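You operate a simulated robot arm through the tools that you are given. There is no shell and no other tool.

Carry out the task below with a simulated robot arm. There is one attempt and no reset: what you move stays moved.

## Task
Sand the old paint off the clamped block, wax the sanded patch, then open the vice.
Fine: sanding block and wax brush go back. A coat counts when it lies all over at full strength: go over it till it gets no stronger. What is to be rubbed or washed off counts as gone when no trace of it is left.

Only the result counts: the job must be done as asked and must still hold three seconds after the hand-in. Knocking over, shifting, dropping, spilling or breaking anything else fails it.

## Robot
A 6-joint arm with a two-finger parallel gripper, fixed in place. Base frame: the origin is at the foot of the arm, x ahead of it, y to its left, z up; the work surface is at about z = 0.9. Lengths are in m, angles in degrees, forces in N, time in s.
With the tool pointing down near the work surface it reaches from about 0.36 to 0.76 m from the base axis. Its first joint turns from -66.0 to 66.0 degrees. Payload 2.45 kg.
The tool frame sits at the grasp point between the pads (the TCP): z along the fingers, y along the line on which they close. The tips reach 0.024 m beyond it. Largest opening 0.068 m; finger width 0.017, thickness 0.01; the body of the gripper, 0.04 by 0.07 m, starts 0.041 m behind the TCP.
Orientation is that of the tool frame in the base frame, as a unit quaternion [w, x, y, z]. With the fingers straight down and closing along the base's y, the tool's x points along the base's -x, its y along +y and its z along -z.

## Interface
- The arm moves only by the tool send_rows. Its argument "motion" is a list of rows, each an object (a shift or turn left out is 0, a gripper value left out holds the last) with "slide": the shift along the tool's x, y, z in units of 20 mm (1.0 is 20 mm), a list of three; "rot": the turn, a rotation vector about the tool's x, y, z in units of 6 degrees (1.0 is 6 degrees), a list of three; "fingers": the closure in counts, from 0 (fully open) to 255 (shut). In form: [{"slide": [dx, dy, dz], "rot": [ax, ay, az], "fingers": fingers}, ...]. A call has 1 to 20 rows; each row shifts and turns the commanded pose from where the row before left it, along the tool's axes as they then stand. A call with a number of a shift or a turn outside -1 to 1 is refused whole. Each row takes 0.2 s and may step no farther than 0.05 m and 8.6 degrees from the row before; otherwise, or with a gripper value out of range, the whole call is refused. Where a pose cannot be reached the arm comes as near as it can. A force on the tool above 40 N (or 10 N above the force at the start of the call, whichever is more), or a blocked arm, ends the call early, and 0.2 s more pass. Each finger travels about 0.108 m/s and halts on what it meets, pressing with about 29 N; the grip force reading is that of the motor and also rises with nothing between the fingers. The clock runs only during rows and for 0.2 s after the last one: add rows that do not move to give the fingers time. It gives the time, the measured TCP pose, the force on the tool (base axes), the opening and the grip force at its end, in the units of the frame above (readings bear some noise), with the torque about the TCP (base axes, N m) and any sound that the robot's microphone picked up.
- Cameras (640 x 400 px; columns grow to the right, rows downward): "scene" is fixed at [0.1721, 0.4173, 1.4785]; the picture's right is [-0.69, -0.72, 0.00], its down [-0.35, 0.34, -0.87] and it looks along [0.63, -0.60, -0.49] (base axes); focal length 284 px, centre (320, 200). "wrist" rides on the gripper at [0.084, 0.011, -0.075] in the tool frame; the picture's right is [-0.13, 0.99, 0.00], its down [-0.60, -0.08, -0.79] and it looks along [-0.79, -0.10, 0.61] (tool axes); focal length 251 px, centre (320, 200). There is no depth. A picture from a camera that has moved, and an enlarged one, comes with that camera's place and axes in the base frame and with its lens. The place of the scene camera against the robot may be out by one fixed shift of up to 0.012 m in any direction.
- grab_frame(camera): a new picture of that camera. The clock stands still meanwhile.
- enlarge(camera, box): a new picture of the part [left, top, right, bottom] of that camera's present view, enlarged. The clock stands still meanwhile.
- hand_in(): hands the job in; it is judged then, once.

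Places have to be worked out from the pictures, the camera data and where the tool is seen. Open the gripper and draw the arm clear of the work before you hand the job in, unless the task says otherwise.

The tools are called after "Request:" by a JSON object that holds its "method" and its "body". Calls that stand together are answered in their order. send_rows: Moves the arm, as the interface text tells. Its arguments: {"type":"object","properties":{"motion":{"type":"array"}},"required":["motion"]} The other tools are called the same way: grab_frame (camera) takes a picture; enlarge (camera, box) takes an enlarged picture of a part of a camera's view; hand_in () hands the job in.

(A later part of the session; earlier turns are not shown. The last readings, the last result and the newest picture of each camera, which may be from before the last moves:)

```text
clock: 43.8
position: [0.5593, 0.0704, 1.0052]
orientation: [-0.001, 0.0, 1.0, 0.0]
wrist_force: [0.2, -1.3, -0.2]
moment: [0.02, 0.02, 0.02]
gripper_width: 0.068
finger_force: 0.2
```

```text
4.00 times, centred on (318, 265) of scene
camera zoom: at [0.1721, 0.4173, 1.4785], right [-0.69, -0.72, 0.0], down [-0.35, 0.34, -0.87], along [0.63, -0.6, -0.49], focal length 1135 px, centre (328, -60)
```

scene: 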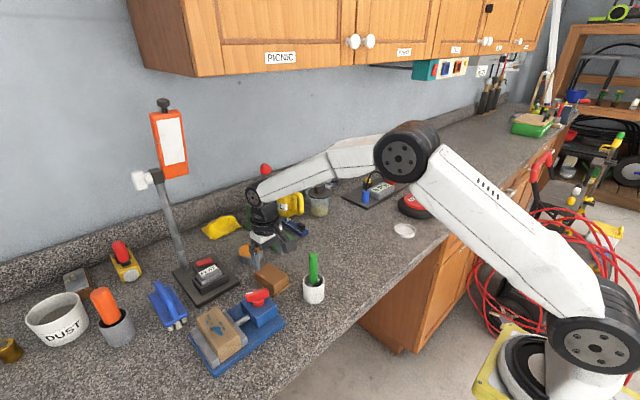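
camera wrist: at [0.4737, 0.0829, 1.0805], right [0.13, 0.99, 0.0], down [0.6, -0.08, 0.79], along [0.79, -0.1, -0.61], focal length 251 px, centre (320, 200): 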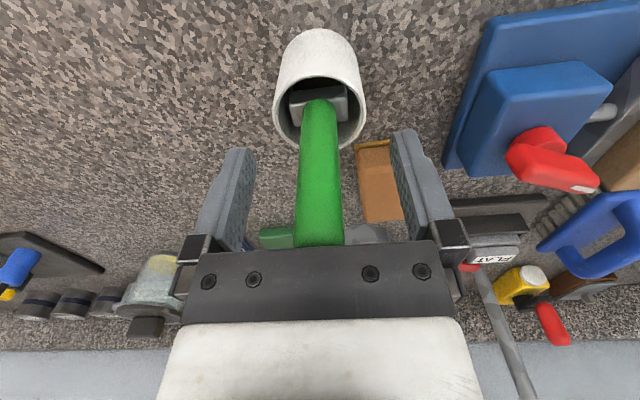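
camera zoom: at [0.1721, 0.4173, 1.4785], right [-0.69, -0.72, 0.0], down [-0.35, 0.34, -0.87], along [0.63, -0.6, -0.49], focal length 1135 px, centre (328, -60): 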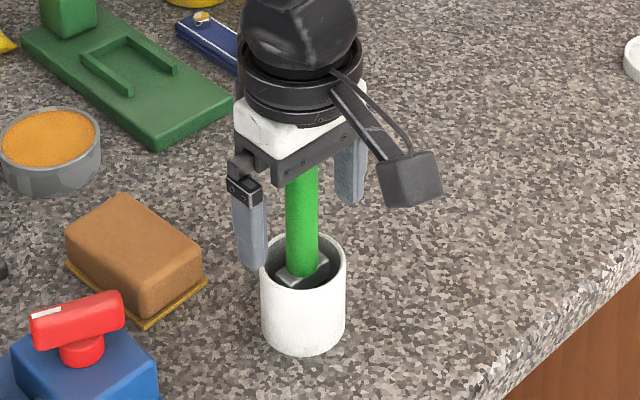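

The handle stands between the fingers with no contact force. Closing now.

Request:
{"method": "send_rows", "body": {"motion": [{"fingers": 255}, {"fingers": 255}, {"fingers": 255}, {"fingers": 255}]}}

Request:
{"method": "grab_frame", "body": {"camera": "wrist"}}

```text
clock: 44.8
position: [0.5593, 0.071, 1.0062]
orientation: [0.0, 0.0, 1.0, 0.0]
wrist_force: [0.7, 0.3, 1.6]
moment: [0.08, -0.03, -0.01]
gripper_width: 0.0189
finger_force: 29.1
```

```text
taken
camera wrist: at [0.4738, 0.0829, 1.0808], right [0.13, 0.99, 0.0], down [0.6, -0.08, 0.79], along [0.79, -0.1, -0.61], focal length 251 px, centre (320, 200)
```

wrist: 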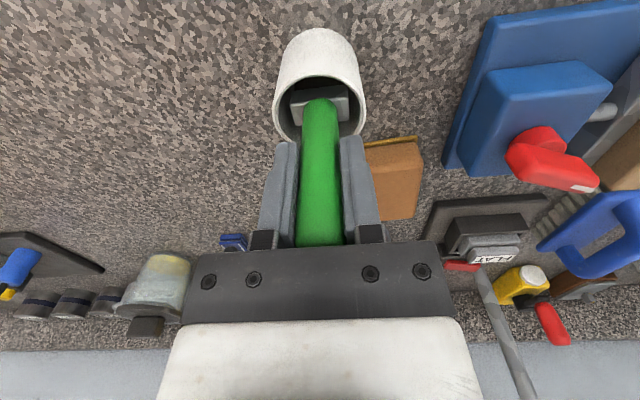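

The handle is gripped at 0.0189 wide. I'll lift straight up 12 cm and look at the brush.

Request:
{"method": "send_rows", "body": {"motion": [{"slide": [0, 0, -0.5]}, {"slide": [0, 0, -0.5]}, {"slide": [0, 0, -1]}, {"slide": [0, 0, -1]}, {"slide": [0, 0, -1]}, {"slide": [0, 0, -1]}, {"slide": [0, 0, -1]}, {"slide": [0, 0, 0]}]}}

Request:
{"method": "grab_frame", "body": {"camera": "wrist"}}

Request:
{"method": "enlarge", "body": {"camera": "scene", "box": [230, 180, 390, 310]}}

```text
clock: 46.6
position: [0.558, 0.0709, 1.1264]
orientation: [-0.001, 0.0, 1.0, 0.0]
wrist_force: [0.2, 0.2, -0.3]
moment: [0.0, 0.02, 0.0]
gripper_width: 0.0187
finger_force: 29.2
```

```text
taken
camera wrist: at [0.473, 0.083, 1.2013], right [0.13, 0.99, 0.0], down [0.6, -0.08, 0.79], along [0.79, -0.1, -0.61], focal length 251 px, centre (320, 200)
```

wrist: 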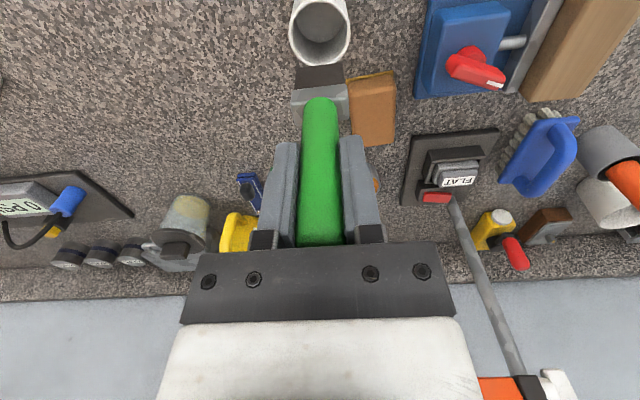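

```text
3.08 times, centred on (310, 245) of scene
camera zoom: at [0.1721, 0.4173, 1.4785], right [-0.69, -0.72, 0.0], down [-0.35, 0.34, -0.87], along [0.63, -0.6, -0.49], focal length 873 px, centre (351, 62)
```

zoom: 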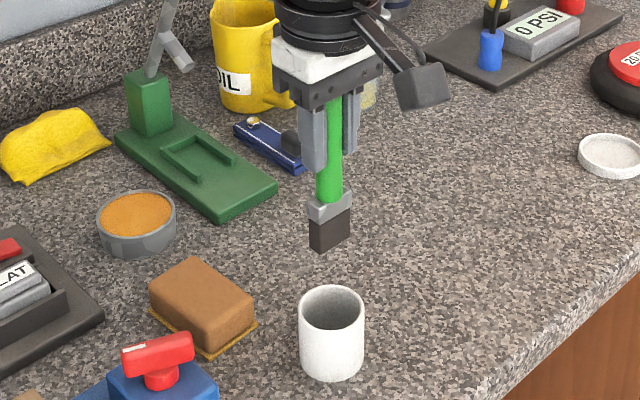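

The brush is out with dark bristles, tip about 0.097 below the TCP. The wax tin computes to about (0.805, 0.105), rim z≈0.924, which is beyond straight-down reach, so I'll move toward it and tilt the tool 18° outward.

Request:
{"method": "send_rows", "body": {"motion": [{"slide": [-0.9, 0.21, 0.1]}, {"slide": [-0.9, 0.21, 0.1]}, {"slide": [-0.9, 0.21, 0.1]}, {"slide": [-0.9, 0.21, 0.1]}, {"slide": [-0.9, 0.21, 0.1]}, {"slide": [-0.9, 0.21, 0.1]}, {"slide": [-0.9, 0.21, 0.1]}, {"slide": [-0.8, 0.18, 0.1]}, {"rot": [0, -1, 0]}, {"rot": [0, -1, 0]}, {"rot": [0, -1, 0]}, {"slide": [0, 0, 0]}]}}

Request:
{"method": "grab_frame", "body": {"camera": "wrist"}}

Request:
{"method": "enlarge", "body": {"camera": "scene", "box": [200, 150, 344, 290]}}

```text
clock: 49.2
position: [0.7007, 0.1024, 1.11]
orientation: [0.157, -0.001, 0.988, 0.001]
wrist_force: [-0.9, -0.2, -0.4]
moment: [0.01, 0.03, 0.0]
gripper_width: 0.0188
finger_force: 28.9
```

```text
taken
camera wrist: at [0.5966, 0.1155, 1.1553], right [0.12, 0.99, 0.04], down [0.33, -0.08, 0.94], along [0.94, -0.1, -0.33], focal length 251 px, centre (320, 200)
```

wrist: 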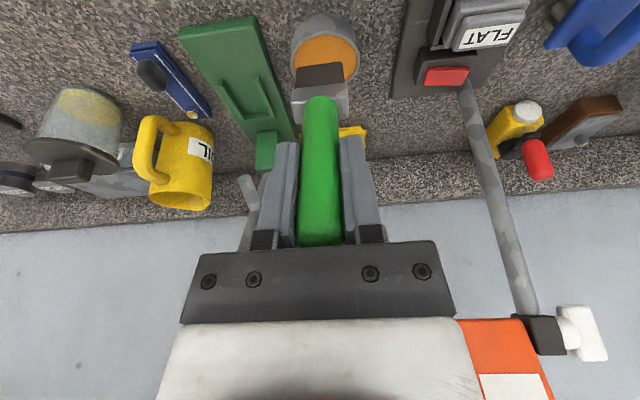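

```text
2.86 times, centred on (272, 220) of scene
camera zoom: at [0.1721, 0.4173, 1.4785], right [-0.69, -0.72, 0.0], down [-0.35, 0.34, -0.87], along [0.63, -0.6, -0.49], focal length 811 px, centre (457, 143)
```

zoom: 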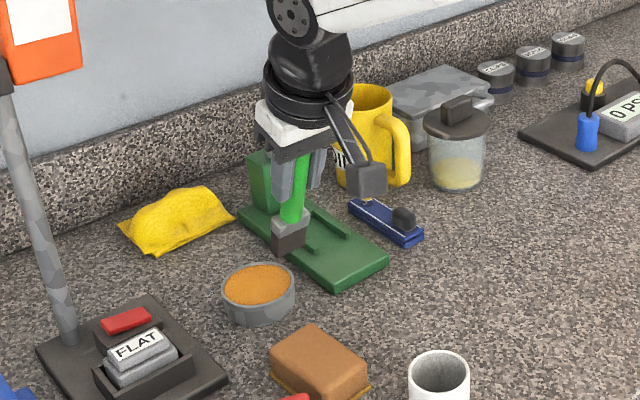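

The tilt worked; the tin is dead ahead below. I'll advance so the bristles hang about 4 cm above the wax and check the alignment.

Request:
{"method": "send_rows", "body": {"motion": [{"slide": [-0.53, 0.02, 0.83]}, {"slide": [-0.53, 0.02, 0.83]}, {"slide": [-0.53, 0.02, 0.83]}, {"slide": [-0.53, 0.02, 0.83]}, {"slide": [0, 0, 0]}]}}

Request:
{"method": "grab_frame", "body": {"camera": "wrist"}}

Request:
{"method": "enlarge", "body": {"camera": "scene", "box": [210, 190, 306, 280]}}

```text
clock: 50.4
position: [0.7624, 0.1046, 1.0609]
orientation: [0.156, 0.0, 0.988, 0.0]
wrist_force: [-0.1, 0.1, -0.4]
moment: [-0.02, 0.03, 0.0]
gripper_width: 0.0186
finger_force: 28.6
```

```text
taken
camera wrist: at [0.6576, 0.1172, 1.1055], right [0.12, 0.99, 0.04], down [0.33, -0.08, 0.94], along [0.94, -0.1, -0.34], focal length 251 px, centre (320, 200)
```

wrist: 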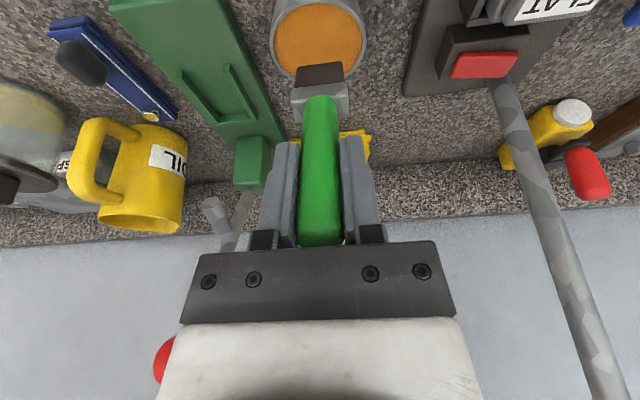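

```text
4.44 times, centred on (258, 235) of scene
camera zoom: at [0.1721, 0.4173, 1.4785], right [-0.69, -0.72, 0.0], down [-0.35, 0.34, -0.87], along [0.63, -0.6, -0.49], focal length 1261 px, centre (596, 44)
```

zoom: 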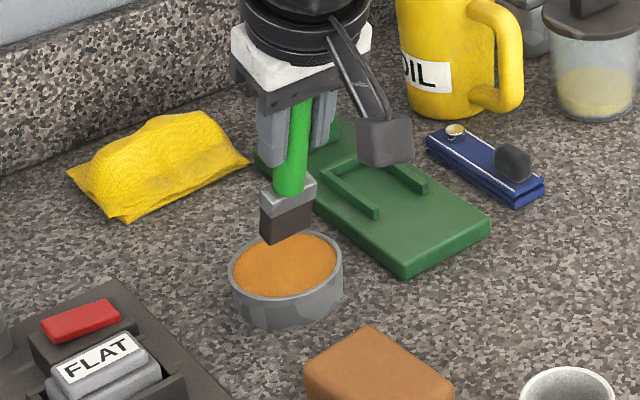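

The bristles are laterally centred over the tin and slightly on its near side. I'll lower straight down, creeping at the end while watching the force.

Request:
{"method": "send_rows", "body": {"motion": [{"slide": [0.15, 0, 0.65]}, {"slide": [0.15, 0, 0.65]}, {"slide": [0.15, 0, 0.6]}, {"slide": [0.03, 0, 0.15]}, {"slide": [0.03, 0, 0.1]}, {"slide": [0, 0, 0]}]}}

Request:
{"method": "enlarge", "body": {"camera": "scene", "box": [220, 210, 300, 270]}}

Request:
{"method": "grab_frame", "body": {"camera": "wrist"}}

```text
clock: 51.8
position: [0.7661, 0.1039, 1.0203]
orientation: [0.16, -0.001, 0.987, 0.0]
wrist_force: [-1.1, -2.2, 21.5]
moment: [-0.34, -0.45, -0.14]
gripper_width: 0.0186
finger_force: 29.2
```

```text
6.67 times, centred on (260, 240) of scene
camera zoom: at [0.1714, 0.4172, 1.4786], right [-0.69, -0.72, 0.0], down [-0.35, 0.34, -0.87], along [0.63, -0.6, -0.49], focal length 1892 px, centre (720, -67)
```

zoom: 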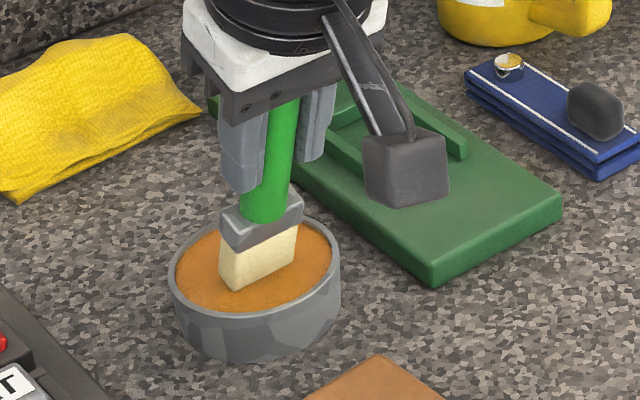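

```text
taken
camera wrist: at [0.662, 0.1167, 1.0643], right [0.12, 0.99, 0.04], down [0.32, -0.08, 0.94], along [0.94, -0.1, -0.33], focal length 251 px, centre (320, 200)
```

wrist: 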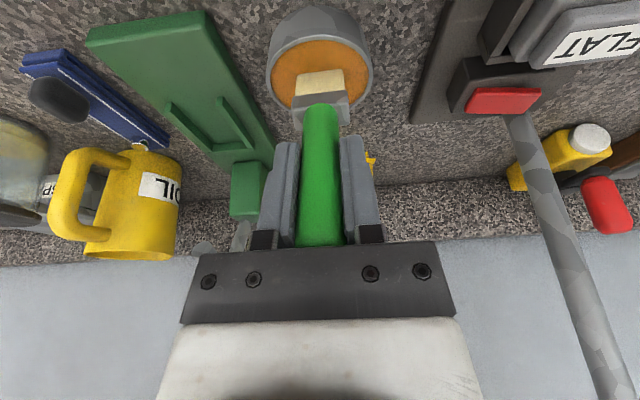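

The bristles have turned creamy: the brush is loaded. I'll lift straight up, back off, undo the tilt and rise.

Request:
{"method": "send_rows", "body": {"motion": [{"slide": [-0.155, 0, -0.475]}, {"slide": [-0.31, 0, -0.95]}, {"slide": [-0.31, 0, -0.95]}, {"slide": [-0.155, 0, -0.475]}, {"slide": [0.8, 0, -0.26]}, {"slide": [0.8, 0, -0.26]}, {"slide": [0.8, 0, -0.26]}, {"slide": [0.8, 0, -0.26]}, {"rot": [0, 1, 0]}, {"rot": [0, 1, 0]}, {"rot": [0, 1, 0]}, {"slide": [0, 0, -1]}, {"slide": [0, 0, -1]}, {"slide": [0, 0, -1]}, {"slide": [0, 0, 0]}]}}

Request:
{"method": "grab_frame", "body": {"camera": "wrist"}}

Request:
{"method": "enlarge", "body": {"camera": "scene", "box": [210, 150, 322, 270]}}

```text
clock: 55.0
position: [0.698, 0.1053, 1.1361]
orientation: [0.0, 0.0, 1.0, 0.0]
wrist_force: [-0.4, 0.0, -0.5]
moment: [0.01, 0.0, -0.01]
gripper_width: 0.0192
finger_force: 28.7
```

```text
taken
camera wrist: at [0.6129, 0.1171, 1.2111], right [0.13, 0.99, 0.0], down [0.6, -0.08, 0.79], along [0.79, -0.1, -0.61], focal length 251 px, centre (320, 200)
```

wrist: 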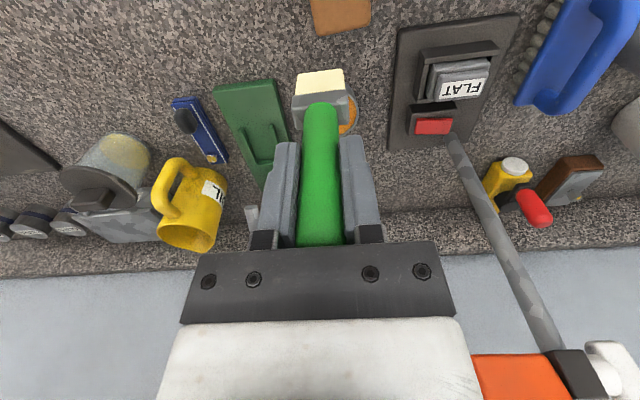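

```text
3.33 times, centred on (266, 210) of scene
camera zoom: at [0.1721, 0.4173, 1.4785], right [-0.69, -0.72, 0.0], down [-0.35, 0.34, -0.87], along [0.63, -0.6, -0.49], focal length 946 px, centre (500, 167)
```

zoom: 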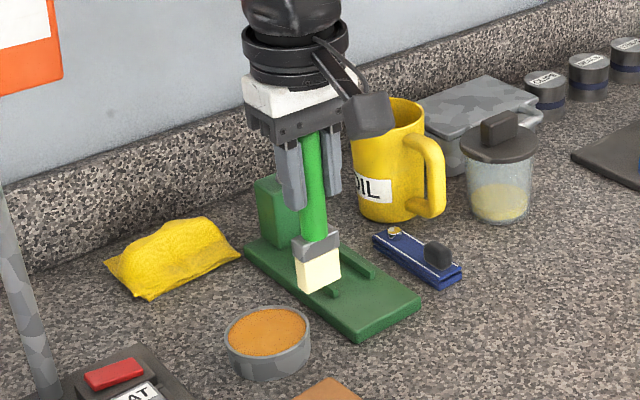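

The wax-loaded brush is vertical. I'll carry it at this height over to above the wood block.

Request:
{"method": "send_rows", "body": {"motion": [{"slide": [0.445, 0.885, 0]}, {"slide": [0.445, 0.885, 0]}, {"slide": [0.445, 0.885, 0]}, {"slide": [0.445, 0.885, 0]}, {"slide": [0.445, 0.885, 0]}, {"slide": [0.445, 0.885, 0]}, {"slide": [0.445, 0.885, 0]}, {"slide": [0.445, 0.885, 0]}, {"slide": [0.445, 0.885, 0]}, {"slide": [0.445, 0.885, 0]}, {"slide": [0.445, 0.885, 0]}, {"slide": [0, 0, 1]}, {"slide": [0, 0, 1]}, {"slide": [0, 0, 0.8]}, {"slide": [0, 0, 0]}]}}

Request:
{"method": "grab_frame", "body": {"camera": "wrist"}}

Request:
{"method": "enlarge", "body": {"camera": "scene", "box": [170, 250, 298, 370]}}

```text
clock: 58.2
position: [0.6002, 0.2995, 1.0784]
orientation: [0.0, 0.0, 1.0, 0.0]
wrist_force: [-0.1, 0.2, -0.1]
moment: [0.01, -0.01, 0.03]
gripper_width: 0.0187
finger_force: 29.7
```

```text
taken
camera wrist: at [0.5152, 0.3121, 1.1542], right [0.13, 0.99, 0.0], down [0.6, -0.08, 0.79], along [0.79, -0.1, -0.61], focal length 251 px, centre (320, 200)
```

wrist: 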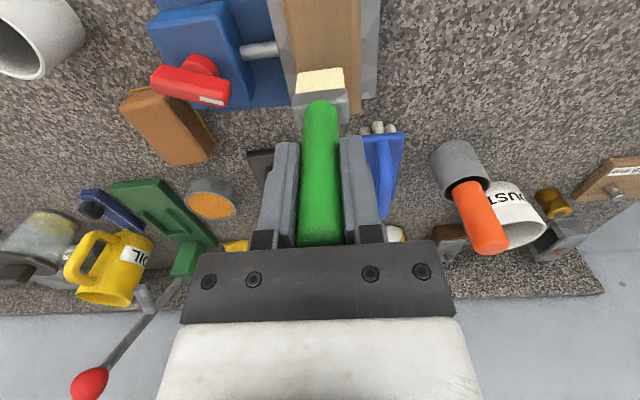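

```text
3.33 times, centred on (234, 310) of scene
camera zoom: at [0.1721, 0.4174, 1.4785], right [-0.69, -0.72, 0.0], down [-0.35, 0.34, -0.87], along [0.63, -0.6, -0.49], focal length 946 px, centre (607, -167)
```

zoom: 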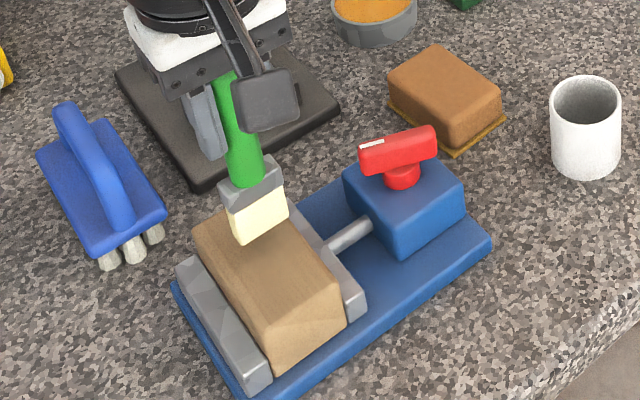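

The brush hangs about 2 cm above the wood. I'll lower it in small steps until light contact.

Request:
{"method": "send_rows", "body": {"motion": [{"slide": [0, 0, 0.4]}, {"slide": [0, 0, 0.4]}, {"slide": [0, 0, 0.1]}, {"slide": [0, 0, 0.1]}, {"slide": [0, 0, 0]}]}}

Request:
{"method": "send_rows", "body": {"motion": [{"slide": [0, 0, 0.1]}, {"slide": [0, 0, 0]}]}}

```text
clock: 59.4
position: [0.5999, 0.2988, 1.0623]
orientation: [0.003, -0.001, 1.0, 0.001]
wrist_force: [-2.3, -3.4, 22.8]
moment: [-0.52, 0.31, -0.05]
gripper_width: 0.0188
finger_force: 29.7
```

```text
clock: 60.0
position: [0.6003, 0.2999, 1.0596]
orientation: [0.003, 0.0, 1.0, 0.001]
wrist_force: [3.2, 0.6, 22.0]
moment: [0.18, -0.31, 0.0]
gripper_width: 0.019
finger_force: 28.4
```

There's contact at z≈1.060 with 22 N, which is more than wanted. I'll ease off about 2 mm and check the force.

Request:
{"method": "send_rows", "body": {"motion": [{"slide": [0, 0, -0.1]}, {"slide": [0, 0, 0]}]}}

```text
clock: 60.6
position: [0.6002, 0.3008, 1.0599]
orientation: [0.0, 0.0, 1.0, 0.0]
wrist_force: [4.8, 1.3, 12.0]
moment: [0.27, -0.42, -0.02]
gripper_width: 0.0188
finger_force: 28.9
```

About 12 N now. I'll ease a touch more and stroke along x at the −y side of the top first.

Request:
{"method": "send_rows", "body": {"motion": [{"slide": [0, 0, -0.02]}, {"slide": [-0.5, 0, 0]}, {"slide": [-0.5, 0, 0]}, {"slide": [-0.5, 0, 0]}, {"slide": [-0.5, 0, 0]}, {"slide": [0.5, 0, 0]}, {"slide": [0.5, 0, 0]}, {"slide": [0.5, 0, 0]}, {"slide": [0.5, 0, 0]}, {"slide": [0.5, 0, 0]}, {"slide": [0.5, 0, 0]}, {"slide": [0.5, 0, 0]}, {"slide": [0.5, 0, 0]}, {"slide": [0, 0, 0]}]}}

Request:
{"method": "enlarge", "body": {"camera": "scene", "box": [170, 250, 298, 370]}}

Request:
{"method": "grab_frame", "body": {"camera": "wrist"}}

```text
clock: 63.6
position: [0.5599, 0.2996, 1.0606]
orientation: [0.0, 0.0, 1.0, 0.0]
wrist_force: [0.7, -0.8, 0.0]
moment: [0.01, -0.02, -0.01]
gripper_width: 0.0189
finger_force: 29.2
```

```text
3.33 times, centred on (234, 310) of scene
camera zoom: at [0.172, 0.4173, 1.4785], right [-0.69, -0.72, 0.0], down [-0.35, 0.34, -0.87], along [0.63, -0.6, -0.49], focal length 946 px, centre (607, -167)
```

zoom: 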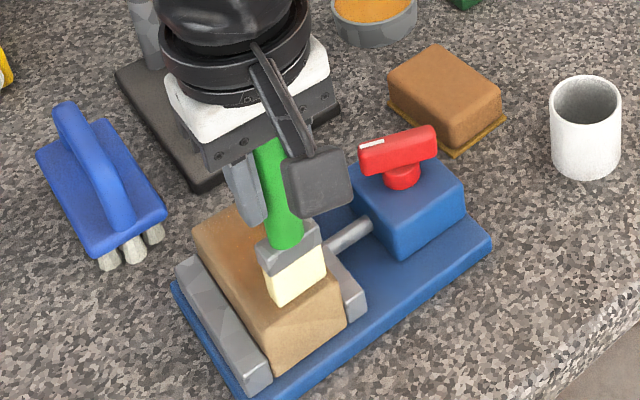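

```text
taken
camera wrist: at [0.4753, 0.3117, 1.1351], right [0.13, 0.99, 0.0], down [0.6, -0.08, 0.79], along [0.79, -0.1, -0.61], focal length 251 px, centre (320, 200)
```

wrist: 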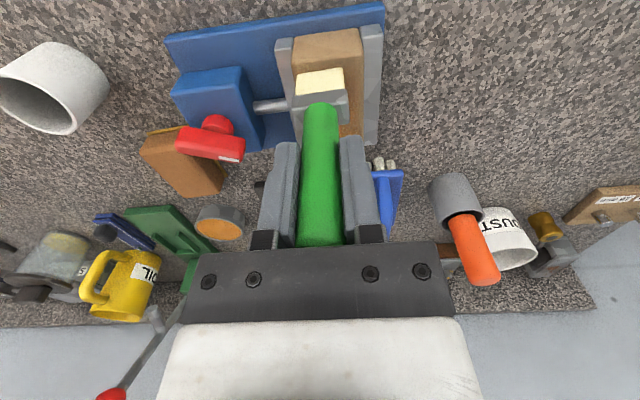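

The force dropped to zero (the brush settled a little in the grip), though a warm tinted stripe shows on the wood. I'll lower slightly and continue strokes.

Request:
{"method": "send_rows", "body": {"motion": [{"slide": [0, 0, 0.06]}, {"slide": [0, 0, 0.06]}, {"slide": [0, 0, 0]}]}}

Request:
{"method": "send_rows", "body": {"motion": [{"slide": [0, 0, 0.04]}, {"slide": [0, 0, 0]}]}}

```text
clock: 64.4
position: [0.5611, 0.2997, 1.0598]
orientation: [0.002, 0.001, 1.0, 0.001]
wrist_force: [-1.4, -1.2, 17.2]
moment: [-0.36, 0.19, -0.04]
gripper_width: 0.0188
finger_force: 29.5
```

```text
clock: 65.0
position: [0.5601, 0.2992, 1.0588]
orientation: [0.003, 0.0, 1.0, 0.001]
wrist_force: [0.5, 0.2, 23.0]
moment: [0.21, 0.01, 0.05]
gripper_width: 0.0189
finger_force: 28.7
```

Contact again, 23 N. I'll ease 1.4 mm and stroke +x along the same lane, then back, watching force.

Request:
{"method": "send_rows", "body": {"motion": [{"slide": [0, 0, -0.05]}, {"slide": [-0.5, 0, 0]}, {"slide": [-0.5, 0, 0]}, {"slide": [-0.5, 0, 0]}, {"slide": [-0.5, 0, 0]}, {"slide": [-0.5, 0, 0]}, {"slide": [-0.5, 0, 0]}, {"slide": [-0.5, 0, 0]}, {"slide": [-0.5, 0, 0]}, {"slide": [0, 0, 0]}]}}

Request:
{"method": "enlarge", "body": {"camera": "scene", "box": [180, 280, 276, 370]}}

```text
clock: 67.2
position: [0.6407, 0.3002, 1.0591]
orientation: [0.0, 0.0, 1.0, -0.001]
wrist_force: [0.0, -0.1, -0.7]
moment: [-0.03, -0.03, 0.03]
gripper_width: 0.0188
finger_force: 29.3
```

```text
4.44 times, centred on (228, 325) of scene
camera zoom: at [0.1721, 0.4173, 1.4785], right [-0.69, -0.72, 0.0], down [-0.35, 0.34, -0.87], along [0.63, -0.6, -0.49], focal length 1261 px, centre (729, -356)
```

zoom: 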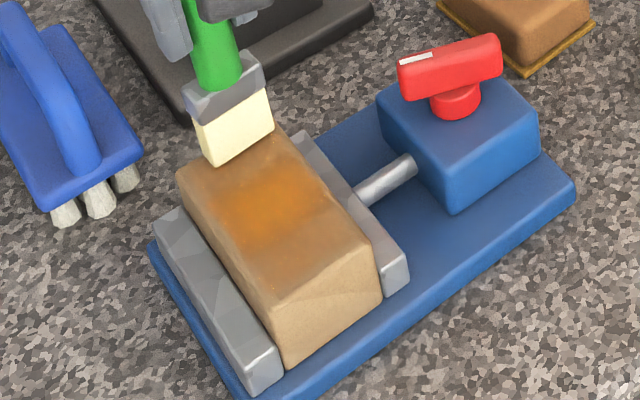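

Wax is going on: strong amber at the centre where I dwelt, faint elsewhere. Pressure fades as the handle creeps in the grip, so I'll lower a bit and stroke back while feeding down slightly.

Request:
{"method": "send_rows", "body": {"motion": [{"slide": [0, 0, 0.1]}, {"slide": [0.4, 0, 0.01]}, {"slide": [0.4, 0, 0.01]}, {"slide": [0.4, 0, 0.01]}, {"slide": [0.4, 0, 0.01]}, {"slide": [0.4, 0, 0.01]}, {"slide": [0.4, 0, 0.01]}, {"slide": [0.4, 0, 0.01]}, {"slide": [0.4, 0, 0.01]}, {"slide": [0.4, 0, 0.01]}, {"slide": [0.4, 0, 0.01]}]}}

Request:
{"method": "enlarge", "body": {"camera": "scene", "box": [180, 280, 276, 370]}}

```text
clock: 69.6
position: [0.5602, 0.3001, 1.0553]
orientation: [0.002, 0.0, 1.0, 0.001]
wrist_force: [5.4, 1.9, 16.2]
moment: [0.25, -0.52, -0.04]
gripper_width: 0.0184
finger_force: 29.1
```

```text
4.44 times, centred on (228, 325) of scene
camera zoom: at [0.1719, 0.4172, 1.4785], right [-0.69, -0.72, 0.0], down [-0.35, 0.34, -0.87], along [0.63, -0.6, -0.49], focal length 1261 px, centre (729, -356)
```

zoom: 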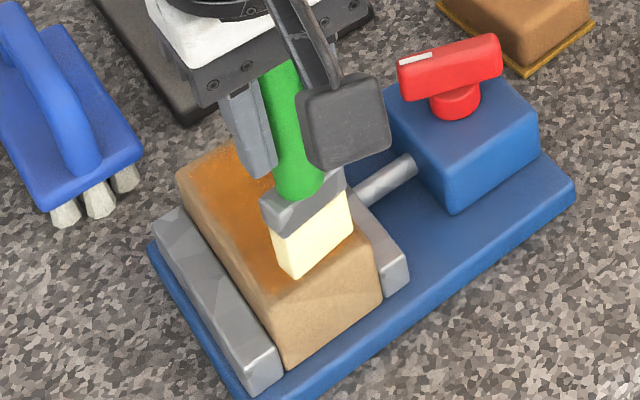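

That lane is much better. Now I'll shift to the +y lane and stroke +x with minimal downfeed.

Request:
{"method": "send_rows", "body": {"motion": [{"slide": [0, 0.35, 0]}, {"slide": [0, 0.35, 0]}, {"slide": [-0.4, 0, 0]}, {"slide": [-0.4, 0, 0]}, {"slide": [-0.4, 0, 0]}, {"slide": [-0.4, 0, 0]}, {"slide": [-0.4, 0, 0]}, {"slide": [-0.4, 0, 0]}, {"slide": [-0.4, 0, 0]}, {"slide": [-0.4, 0, 0]}, {"slide": [-0.4, 0, 0]}, {"slide": [-0.4, 0, 0]}]}}

Request:
{"method": "enlarge", "body": {"camera": "scene", "box": [180, 280, 276, 370]}}

```text
clock: 72.2
position: [0.6405, 0.313, 1.0545]
orientation: [0.0, 0.0, 1.0, 0.0]
wrist_force: [-0.2, 0.5, 0.8]
moment: [-0.01, 0.03, -0.02]
gripper_width: 0.0181
finger_force: 29.4
```

```text
4.44 times, centred on (228, 325) of scene
camera zoom: at [0.172, 0.4173, 1.4785], right [-0.69, -0.72, 0.0], down [-0.35, 0.34, -0.87], along [0.63, -0.6, -0.49], focal length 1261 px, centre (729, -356)
```

zoom: 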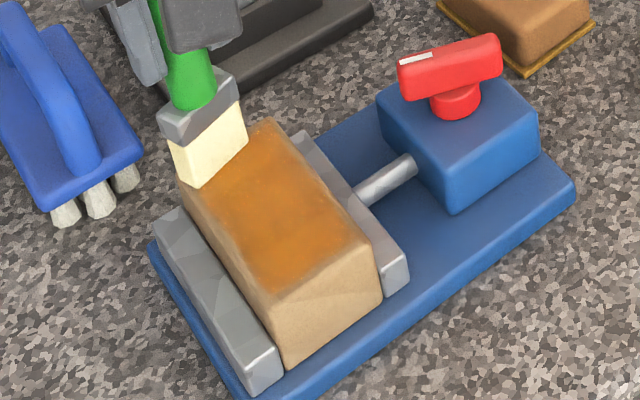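

Coverage is growing with the wood mostly amber. I'll lower 1.5 mm and stroke back −x along the +y lane.

Request:
{"method": "send_rows", "body": {"motion": [{"slide": [0, 0, 0.08]}, {"slide": [0.4, 0, 0.01]}, {"slide": [0.4, 0, 0.01]}, {"slide": [0.4, 0, 0.01]}, {"slide": [0.4, 0, 0.01]}, {"slide": [0.4, 0, 0.01]}, {"slide": [0.4, 0, 0.01]}, {"slide": [0.4, 0, 0.01]}, {"slide": [0.4, 0, 0.01]}, {"slide": [0.4, 0, 0.01]}, {"slide": [0.4, 0, 0.01]}]}}

Request:
{"method": "enlarge", "body": {"camera": "scene", "box": [180, 280, 276, 370]}}

Request:
{"method": "grab_frame", "body": {"camera": "wrist"}}

```text
clock: 74.6
position: [0.5616, 0.3148, 1.0518]
orientation: [0.003, 0.0, 1.0, 0.001]
wrist_force: [8.1, 0.8, 23.6]
moment: [-0.06, -0.81, 0.01]
gripper_width: 0.018
finger_force: 29.1
```

```text
4.44 times, centred on (228, 325) of scene
camera zoom: at [0.1718, 0.4171, 1.4786], right [-0.69, -0.72, 0.0], down [-0.35, 0.34, -0.87], along [0.63, -0.6, -0.49], focal length 1261 px, centre (729, -356)
```

zoom: 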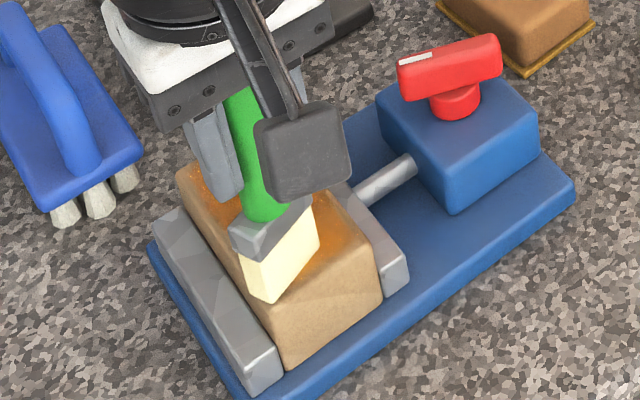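

```text
taken
camera wrist: at [0.4758, 0.3265, 1.1275], right [0.13, 0.99, 0.0], down [0.6, -0.08, 0.8], along [0.79, -0.1, -0.6], focal length 251 px, centre (320, 200)
```

wrist: 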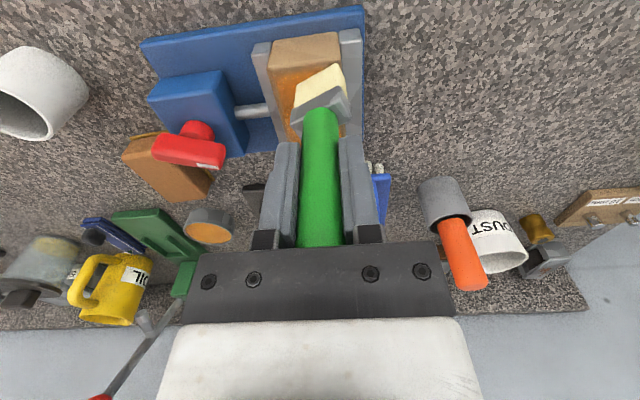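

The brush has twisted a little about its axis in the grip. I'll lift and move aside to inspect the coat.

Request:
{"method": "send_rows", "body": {"motion": [{"slide": [0, 0, -1]}, {"slide": [0, 0, -1]}, {"slide": [0, 0, -1]}, {"slide": [0, -1, 0]}, {"slide": [0, -1, 0]}, {"slide": [0, -1, 0]}, {"slide": [0, -1, 0]}, {"slide": [0, -1, 0]}, {"slide": [0, 0, 0]}]}}

Request:
{"method": "enlarge", "body": {"camera": "scene", "box": [190, 290, 270, 360]}}

Request:
{"method": "grab_frame", "body": {"camera": "wrist"}}

Request:
{"method": "enlarge", "body": {"camera": "scene", "box": [190, 190, 350, 310]}}

```text
clock: 76.6
position: [0.559, 0.2134, 1.1098]
orientation: [0.0, 0.001, 1.0, 0.0]
wrist_force: [0.1, 0.3, 0.1]
moment: [-0.02, 0.0, 0.03]
gripper_width: 0.0176
finger_force: 28.9
```

```text
5.71 times, centred on (230, 325) of scene
camera zoom: at [0.1721, 0.4173, 1.4785], right [-0.69, -0.72, 0.0], down [-0.35, 0.34, -0.87], along [0.63, -0.6, -0.49], focal length 1622 px, centre (834, -514)
```

zoom: 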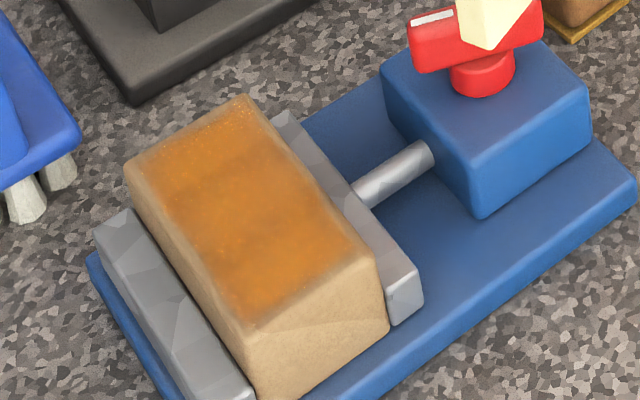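

```text
taken
camera wrist: at [0.4747, 0.2258, 1.1851], right [0.13, 0.99, 0.0], down [0.6, -0.08, 0.79], along [0.79, -0.1, -0.61], focal length 251 px, centre (320, 200)
```

wrist: 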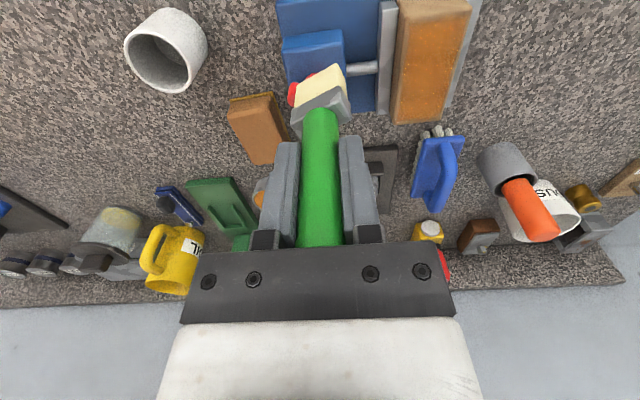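

```text
3.33 times, centred on (270, 250) of scene
camera zoom: at [0.1721, 0.4173, 1.4785], right [-0.69, -0.72, 0.0], down [-0.35, 0.34, -0.87], along [0.63, -0.6, -0.49], focal length 946 px, centre (487, 33)
```

zoom: 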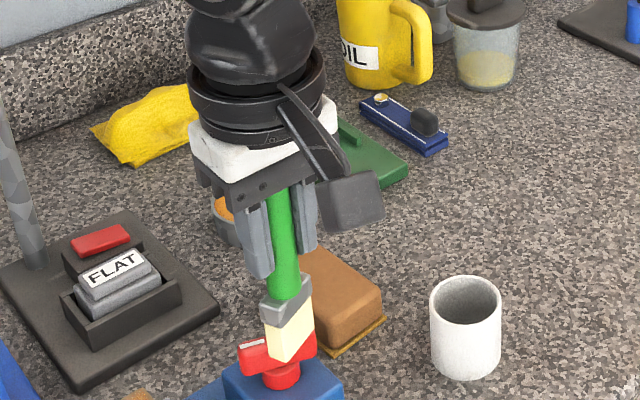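

Request:
{"method": "enlarge", "body": {"camera": "wrist", "box": [370, 0, 490, 130]}}

Request:
{"method": "enlarge", "body": {"camera": "scene", "box": [200, 300, 250, 345]}}

```text
3.08 times, centred on (430, 65) of wrist
camera zoom: at [0.4747, 0.2258, 1.1851], right [0.13, 0.99, 0.0], down [0.6, -0.08, 0.79], along [0.79, -0.1, -0.61], focal length 774 px, centre (-18, 615)
```

zoom: 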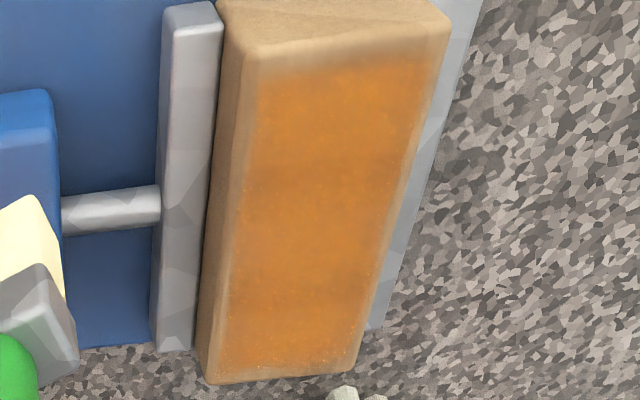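

```text
8.89 times, centred on (225, 322) of scene
camera zoom: at [0.1721, 0.4173, 1.4785], right [-0.69, -0.72, 0.0], down [-0.35, 0.34, -0.87], along [0.63, -0.6, -0.49], focal length 2522 px, centre (1164, -889)
```

zoom: 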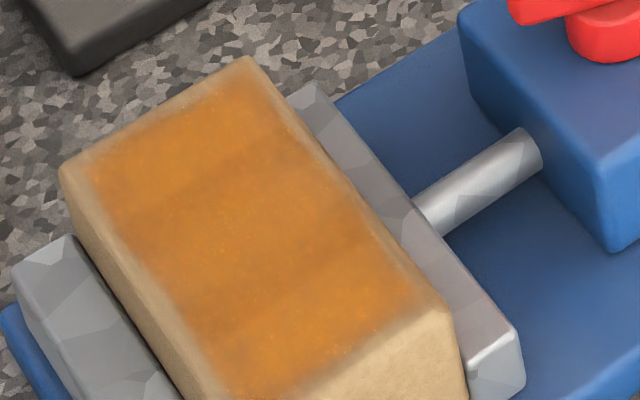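

The coat lies over the patch but with weaker bands and faint speckle at the ends. The bristles are still creamy, so I'll go over it again more slowly with steady pressure, starting at the far end of the −y lane.

Request:
{"method": "send_rows", "body": {"motion": [{"slide": [-0.82, 0.88, 0]}, {"slide": [-0.82, 0.88, 0]}, {"slide": [-0.82, 0.88, 0]}, {"slide": [-0.82, 0.88, 0]}, {"slide": [-0.82, 0.88, 0]}, {"slide": [0, 0, 1]}, {"slide": [0, 0, 1]}, {"slide": [0, 0, 0.6]}, {"slide": [0, 0, 0.1]}, {"slide": [0, 0, 0.1]}, {"slide": [0, 0, 0]}]}}

Request:
{"method": "send_rows", "body": {"motion": [{"slide": [0, 0, 0.05]}, {"slide": [0, 0, 0.05]}, {"slide": [0, 0, 0]}]}}

```text
clock: 79.0
position: [0.6413, 0.3016, 1.0545]
orientation: [0.0, 0.001, 1.0, 0.0]
wrist_force: [-0.7, -0.6, -0.6]
moment: [-0.01, -0.03, 0.02]
gripper_width: 0.0177
finger_force: 29.3
```

```text
clock: 79.8
position: [0.6413, 0.302, 1.0531]
orientation: [0.001, 0.0, 1.0, 0.0]
wrist_force: [-1.3, 0.2, 6.4]
moment: [-0.08, 0.1, 0.0]
gripper_width: 0.0179
finger_force: 28.7
```

Contact at 6 N. I'll press about 1 mm more and stroke slowly −x with slight downfeed.

Request:
{"method": "send_rows", "body": {"motion": [{"slide": [0, 0, 0.05]}, {"slide": [0.22, 0, 0.005]}, {"slide": [0.22, 0, 0.005]}, {"slide": [0.22, 0, 0.005]}, {"slide": [0.22, 0, 0.005]}, {"slide": [0.22, 0, 0.005]}, {"slide": [0.22, 0, 0.005]}, {"slide": [0.22, 0, 0.005]}, {"slide": [0.22, 0, 0.005]}, {"slide": [0.22, 0, 0.005]}, {"slide": [0.22, 0, 0.005]}, {"slide": [0.22, 0, 0.005]}, {"slide": [0.22, 0, 0.005]}, {"slide": [0.22, 0, 0.005]}, {"slide": [0.22, 0, 0.005]}, {"slide": [0.22, 0, 0.005]}, {"slide": [0.22, 0, 0.005]}, {"slide": [0.22, 0, 0.005]}, {"slide": [0.22, 0, 0.005]}]}}

Request:
{"method": "grab_frame", "body": {"camera": "wrist"}}

Request:
{"method": "enlarge", "body": {"camera": "scene", "box": [180, 280, 276, 370]}}

```text
clock: 83.8
position: [0.5648, 0.3028, 1.0526]
orientation: [0.005, 0.0, 1.0, 0.002]
wrist_force: [8.8, 0.3, 25.2]
moment: [0.0, -0.83, 0.0]
gripper_width: 0.018
finger_force: 28.9
```

```text
taken
camera wrist: at [0.4795, 0.3141, 1.1273], right [0.13, 0.99, 0.01], down [0.6, -0.08, 0.8], along [0.79, -0.1, -0.6], focal length 251 px, centre (320, 200)
```

wrist: 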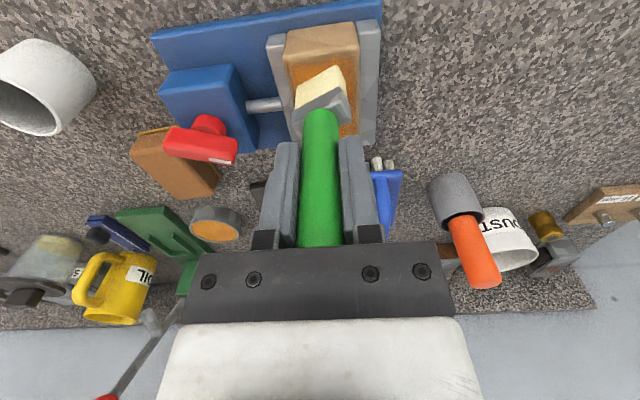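

```text
4.44 times, centred on (228, 325) of scene
camera zoom: at [0.1718, 0.4171, 1.4786], right [-0.69, -0.72, 0.0], down [-0.35, 0.34, -0.87], along [0.63, -0.6, -0.49], focal length 1261 px, centre (729, -356)
```

zoom: 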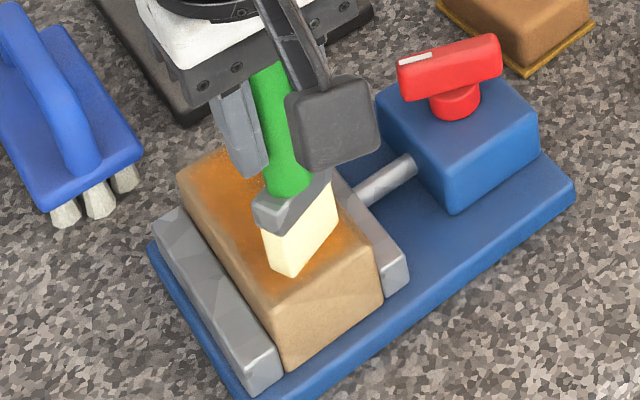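

Pressure held at 25 N. Now shift to the +y lane and stroke back +x slowly.

Request:
{"method": "send_rows", "body": {"motion": [{"slide": [0.1, 0.25, 0]}, {"slide": [0.1, 0.25, 0]}, {"slide": [-0.24, 0, 0.01]}, {"slide": [-0.24, 0, 0.01]}, {"slide": [-0.24, 0, 0.01]}, {"slide": [-0.24, 0, 0.005]}, {"slide": [-0.24, 0, 0.005]}, {"slide": [-0.24, 0, 0.005]}, {"slide": [-0.24, 0, 0.005]}, {"slide": [-0.24, 0, 0.005]}, {"slide": [-0.24, 0, 0.005]}, {"slide": [-0.24, 0, 0.005]}, {"slide": [-0.24, 0, 0.005]}, {"slide": [-0.24, 0, 0.005]}, {"slide": [-0.24, 0, 0.005]}, {"slide": [-0.24, 0, 0.005]}, {"slide": [-0.24, 0, 0.005]}, {"slide": [-0.24, 0, 0.005]}, {"slide": [-0.24, 0, 0.005]}]}}

Request:
{"method": "grab_frame", "body": {"camera": "wrist"}}

Request:
{"method": "enlarge", "body": {"camera": "scene", "box": [180, 280, 276, 370]}}

```text
clock: 84.6
position: [0.5621, 0.3112, 1.054]
orientation: [0.0, 0.0, 1.0, 0.0]
wrist_force: [0.4, -1.3, 5.5]
moment: [-0.07, -0.04, 0.02]
gripper_width: 0.0181
finger_force: 28.8
stopped in row 3: the force on the tool passed its limit at 41 N (the readings are from after the stop); the commanded pose is now the measured one
```

```text
taken
camera wrist: at [0.4767, 0.3242, 1.1281], right [0.13, 0.99, 0.0], down [0.6, -0.08, 0.79], along [0.79, -0.1, -0.61], focal length 251 px, centre (320, 200)
```

wrist: 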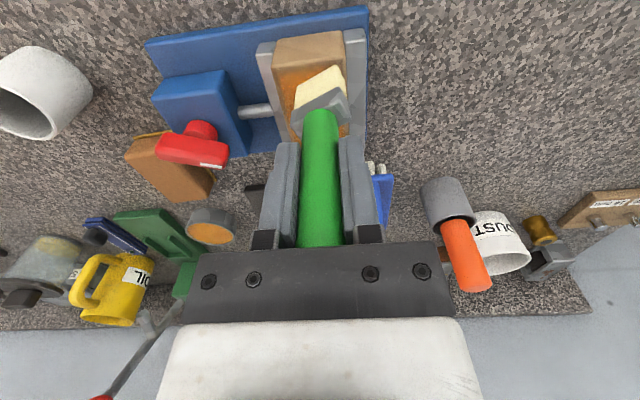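

```text
4.44 times, centred on (228, 325) of scene
camera zoom: at [0.1719, 0.4173, 1.4785], right [-0.69, -0.72, 0.0], down [-0.35, 0.34, -0.87], along [0.63, -0.6, -0.49], focal length 1261 px, centre (729, -356)
```

zoom: 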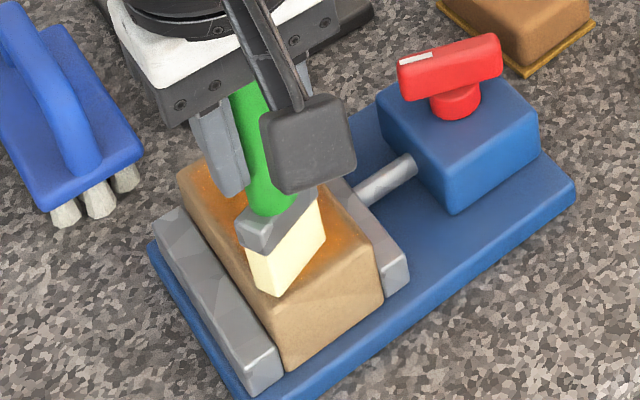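

The stop reset the commanded pose to the measured one, with 5.5 N contact; the brush no longer slips. I'll press 0.8 mm and stroke +x slowly without downfeed.

Request:
{"method": "send_rows", "body": {"motion": [{"slide": [0, 0, 0.04]}, {"slide": [-0.24, 0, 0]}, {"slide": [-0.24, 0, 0]}, {"slide": [-0.24, 0, 0]}, {"slide": [-0.24, 0, 0]}, {"slide": [-0.24, 0, 0]}, {"slide": [-0.24, 0, 0]}, {"slide": [-0.24, 0, 0]}, {"slide": [-0.24, 0, 0]}, {"slide": [-0.24, 0, 0]}]}}

Request:
{"method": "send_rows", "body": {"motion": [{"slide": [-0.24, 0, 0]}, {"slide": [-0.24, 0, 0]}, {"slide": [-0.24, 0, 0]}, {"slide": [-0.24, 0, 0]}, {"slide": [-0.24, 0, 0]}, {"slide": [-0.24, 0, 0]}, {"slide": [-0.24, 0, 0]}]}}

Request:
{"method": "enlarge", "body": {"camera": "scene", "box": [180, 280, 276, 370]}}

```text
clock: 86.8
position: [0.6033, 0.3115, 1.0525]
orientation: [0.0, -0.001, 1.0, 0.001]
wrist_force: [-7.5, 0.1, 24.1]
moment: [-0.02, 0.77, -0.02]
gripper_width: 0.0179
finger_force: 29.1
```

```text
clock: 88.4
position: [0.6381, 0.3116, 1.0527]
orientation: [0.001, 0.0, 1.0, 0.001]
wrist_force: [-8.1, 0.6, 24.7]
moment: [0.01, 0.75, 0.01]
gripper_width: 0.0178
finger_force: 28.8
```

```text
4.44 times, centred on (228, 325) of scene
camera zoom: at [0.1713, 0.4171, 1.4786], right [-0.69, -0.72, 0.0], down [-0.35, 0.34, -0.87], along [0.63, -0.6, -0.49], focal length 1261 px, centre (729, -356)
```

zoom: 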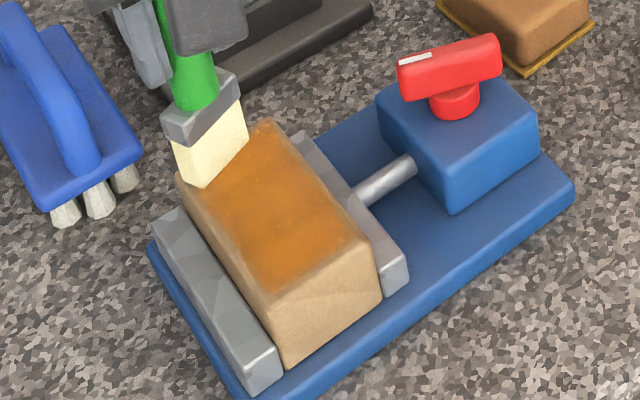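

Now pressure is steady at 24 N through the stroke. I'll ease slightly, shift to the −y lane and stroke back −x.

Request:
{"method": "send_rows", "body": {"motion": [{"slide": [0, -0.2, -0.03]}, {"slide": [0, -0.2, 0]}, {"slide": [0, -0.2, 0]}, {"slide": [0.24, 0, 0]}, {"slide": [0.24, 0, 0]}, {"slide": [0.24, 0, 0]}, {"slide": [0.24, 0, 0]}, {"slide": [0.24, 0, 0]}, {"slide": [0.24, 0, 0]}, {"slide": [0.24, 0, 0]}, {"slide": [0.24, 0, 0]}, {"slide": [0.24, 0, 0]}, {"slide": [0.24, 0, 0]}, {"slide": [0.24, 0, 0]}, {"slide": [0.24, 0, 0]}, {"slide": [0.24, 0, 0]}, {"slide": [0.24, 0, 0]}, {"slide": [0.24, 0, 0]}, {"slide": [0.24, 0, 0]}]}}

Request:
{"method": "grab_frame", "body": {"camera": "wrist"}}

```text
clock: 92.4
position: [0.5622, 0.2997, 1.053]
orientation: [0.001, 0.001, 1.0, 0.001]
wrist_force: [6.0, 0.1, 17.7]
moment: [-0.01, -0.64, 0.04]
gripper_width: 0.018
finger_force: 29.0
```

```text
taken
camera wrist: at [0.477, 0.3123, 1.1279], right [0.13, 0.99, 0.0], down [0.6, -0.08, 0.79], along [0.79, -0.1, -0.61], focal length 251 px, centre (320, 200)
```

wrist: 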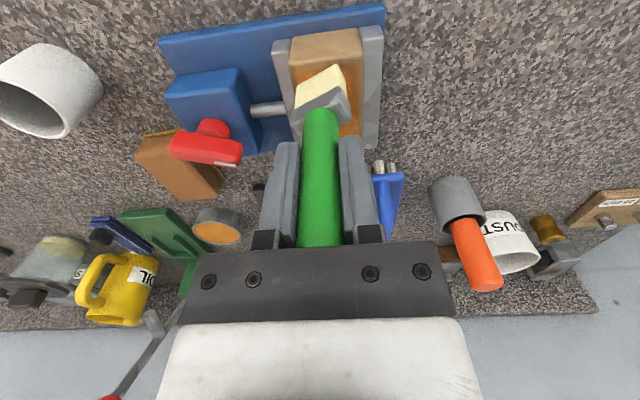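

Steady 18 N. I'll extend slightly past the near end, step to the middle lane, and stroke +x.

Request:
{"method": "send_rows", "body": {"motion": [{"slide": [0.25, 0, 0]}, {"slide": [0.15, 0, 0]}, {"slide": [0, 0.2, 0]}, {"slide": [0, 0.2, 0]}, {"slide": [-0.3, 0, 0]}, {"slide": [-0.3, 0, 0]}, {"slide": [-0.3, 0, 0]}, {"slide": [-0.3, 0, 0]}, {"slide": [-0.3, 0, 0]}, {"slide": [-0.3, 0, 0]}, {"slide": [-0.3, 0, 0]}, {"slide": [-0.3, 0, 0]}, {"slide": [-0.3, 0, 0]}, {"slide": [-0.3, 0, 0]}, {"slide": [-0.3, 0, 0]}, {"slide": [-0.3, 0, 0]}, {"slide": [-0.3, 0, 0]}, {"slide": [-0.3, 0, 0]}, {"slide": [-0.3, 0, 0]}, {"slide": [-0.2, 0, 0]}]}}

Request:
{"method": "enlarge", "body": {"camera": "scene", "box": [180, 280, 276, 370]}}

```text
clock: 96.6
position: [0.647, 0.3078, 1.0547]
orientation: [0.0, 0.0, 1.0, -0.001]
wrist_force: [-6.2, 0.6, 20.6]
moment: [0.21, 0.8, 0.03]
gripper_width: 0.0176
finger_force: 29.2
```

```text
4.44 times, centred on (228, 325) of scene
camera zoom: at [0.1714, 0.4171, 1.4786], right [-0.69, -0.72, 0.0], down [-0.35, 0.34, -0.87], along [0.63, -0.6, -0.49], focal length 1261 px, centre (729, -356)
```

zoom: 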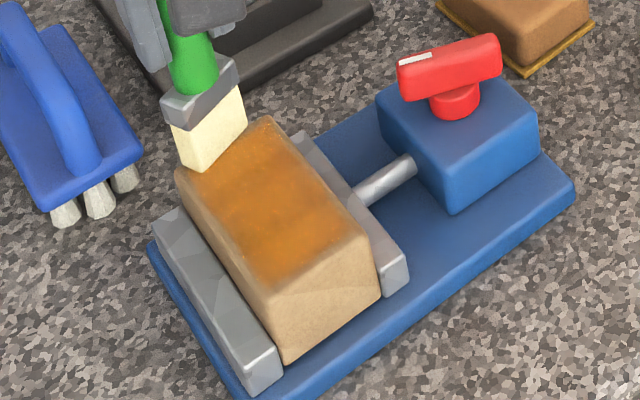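

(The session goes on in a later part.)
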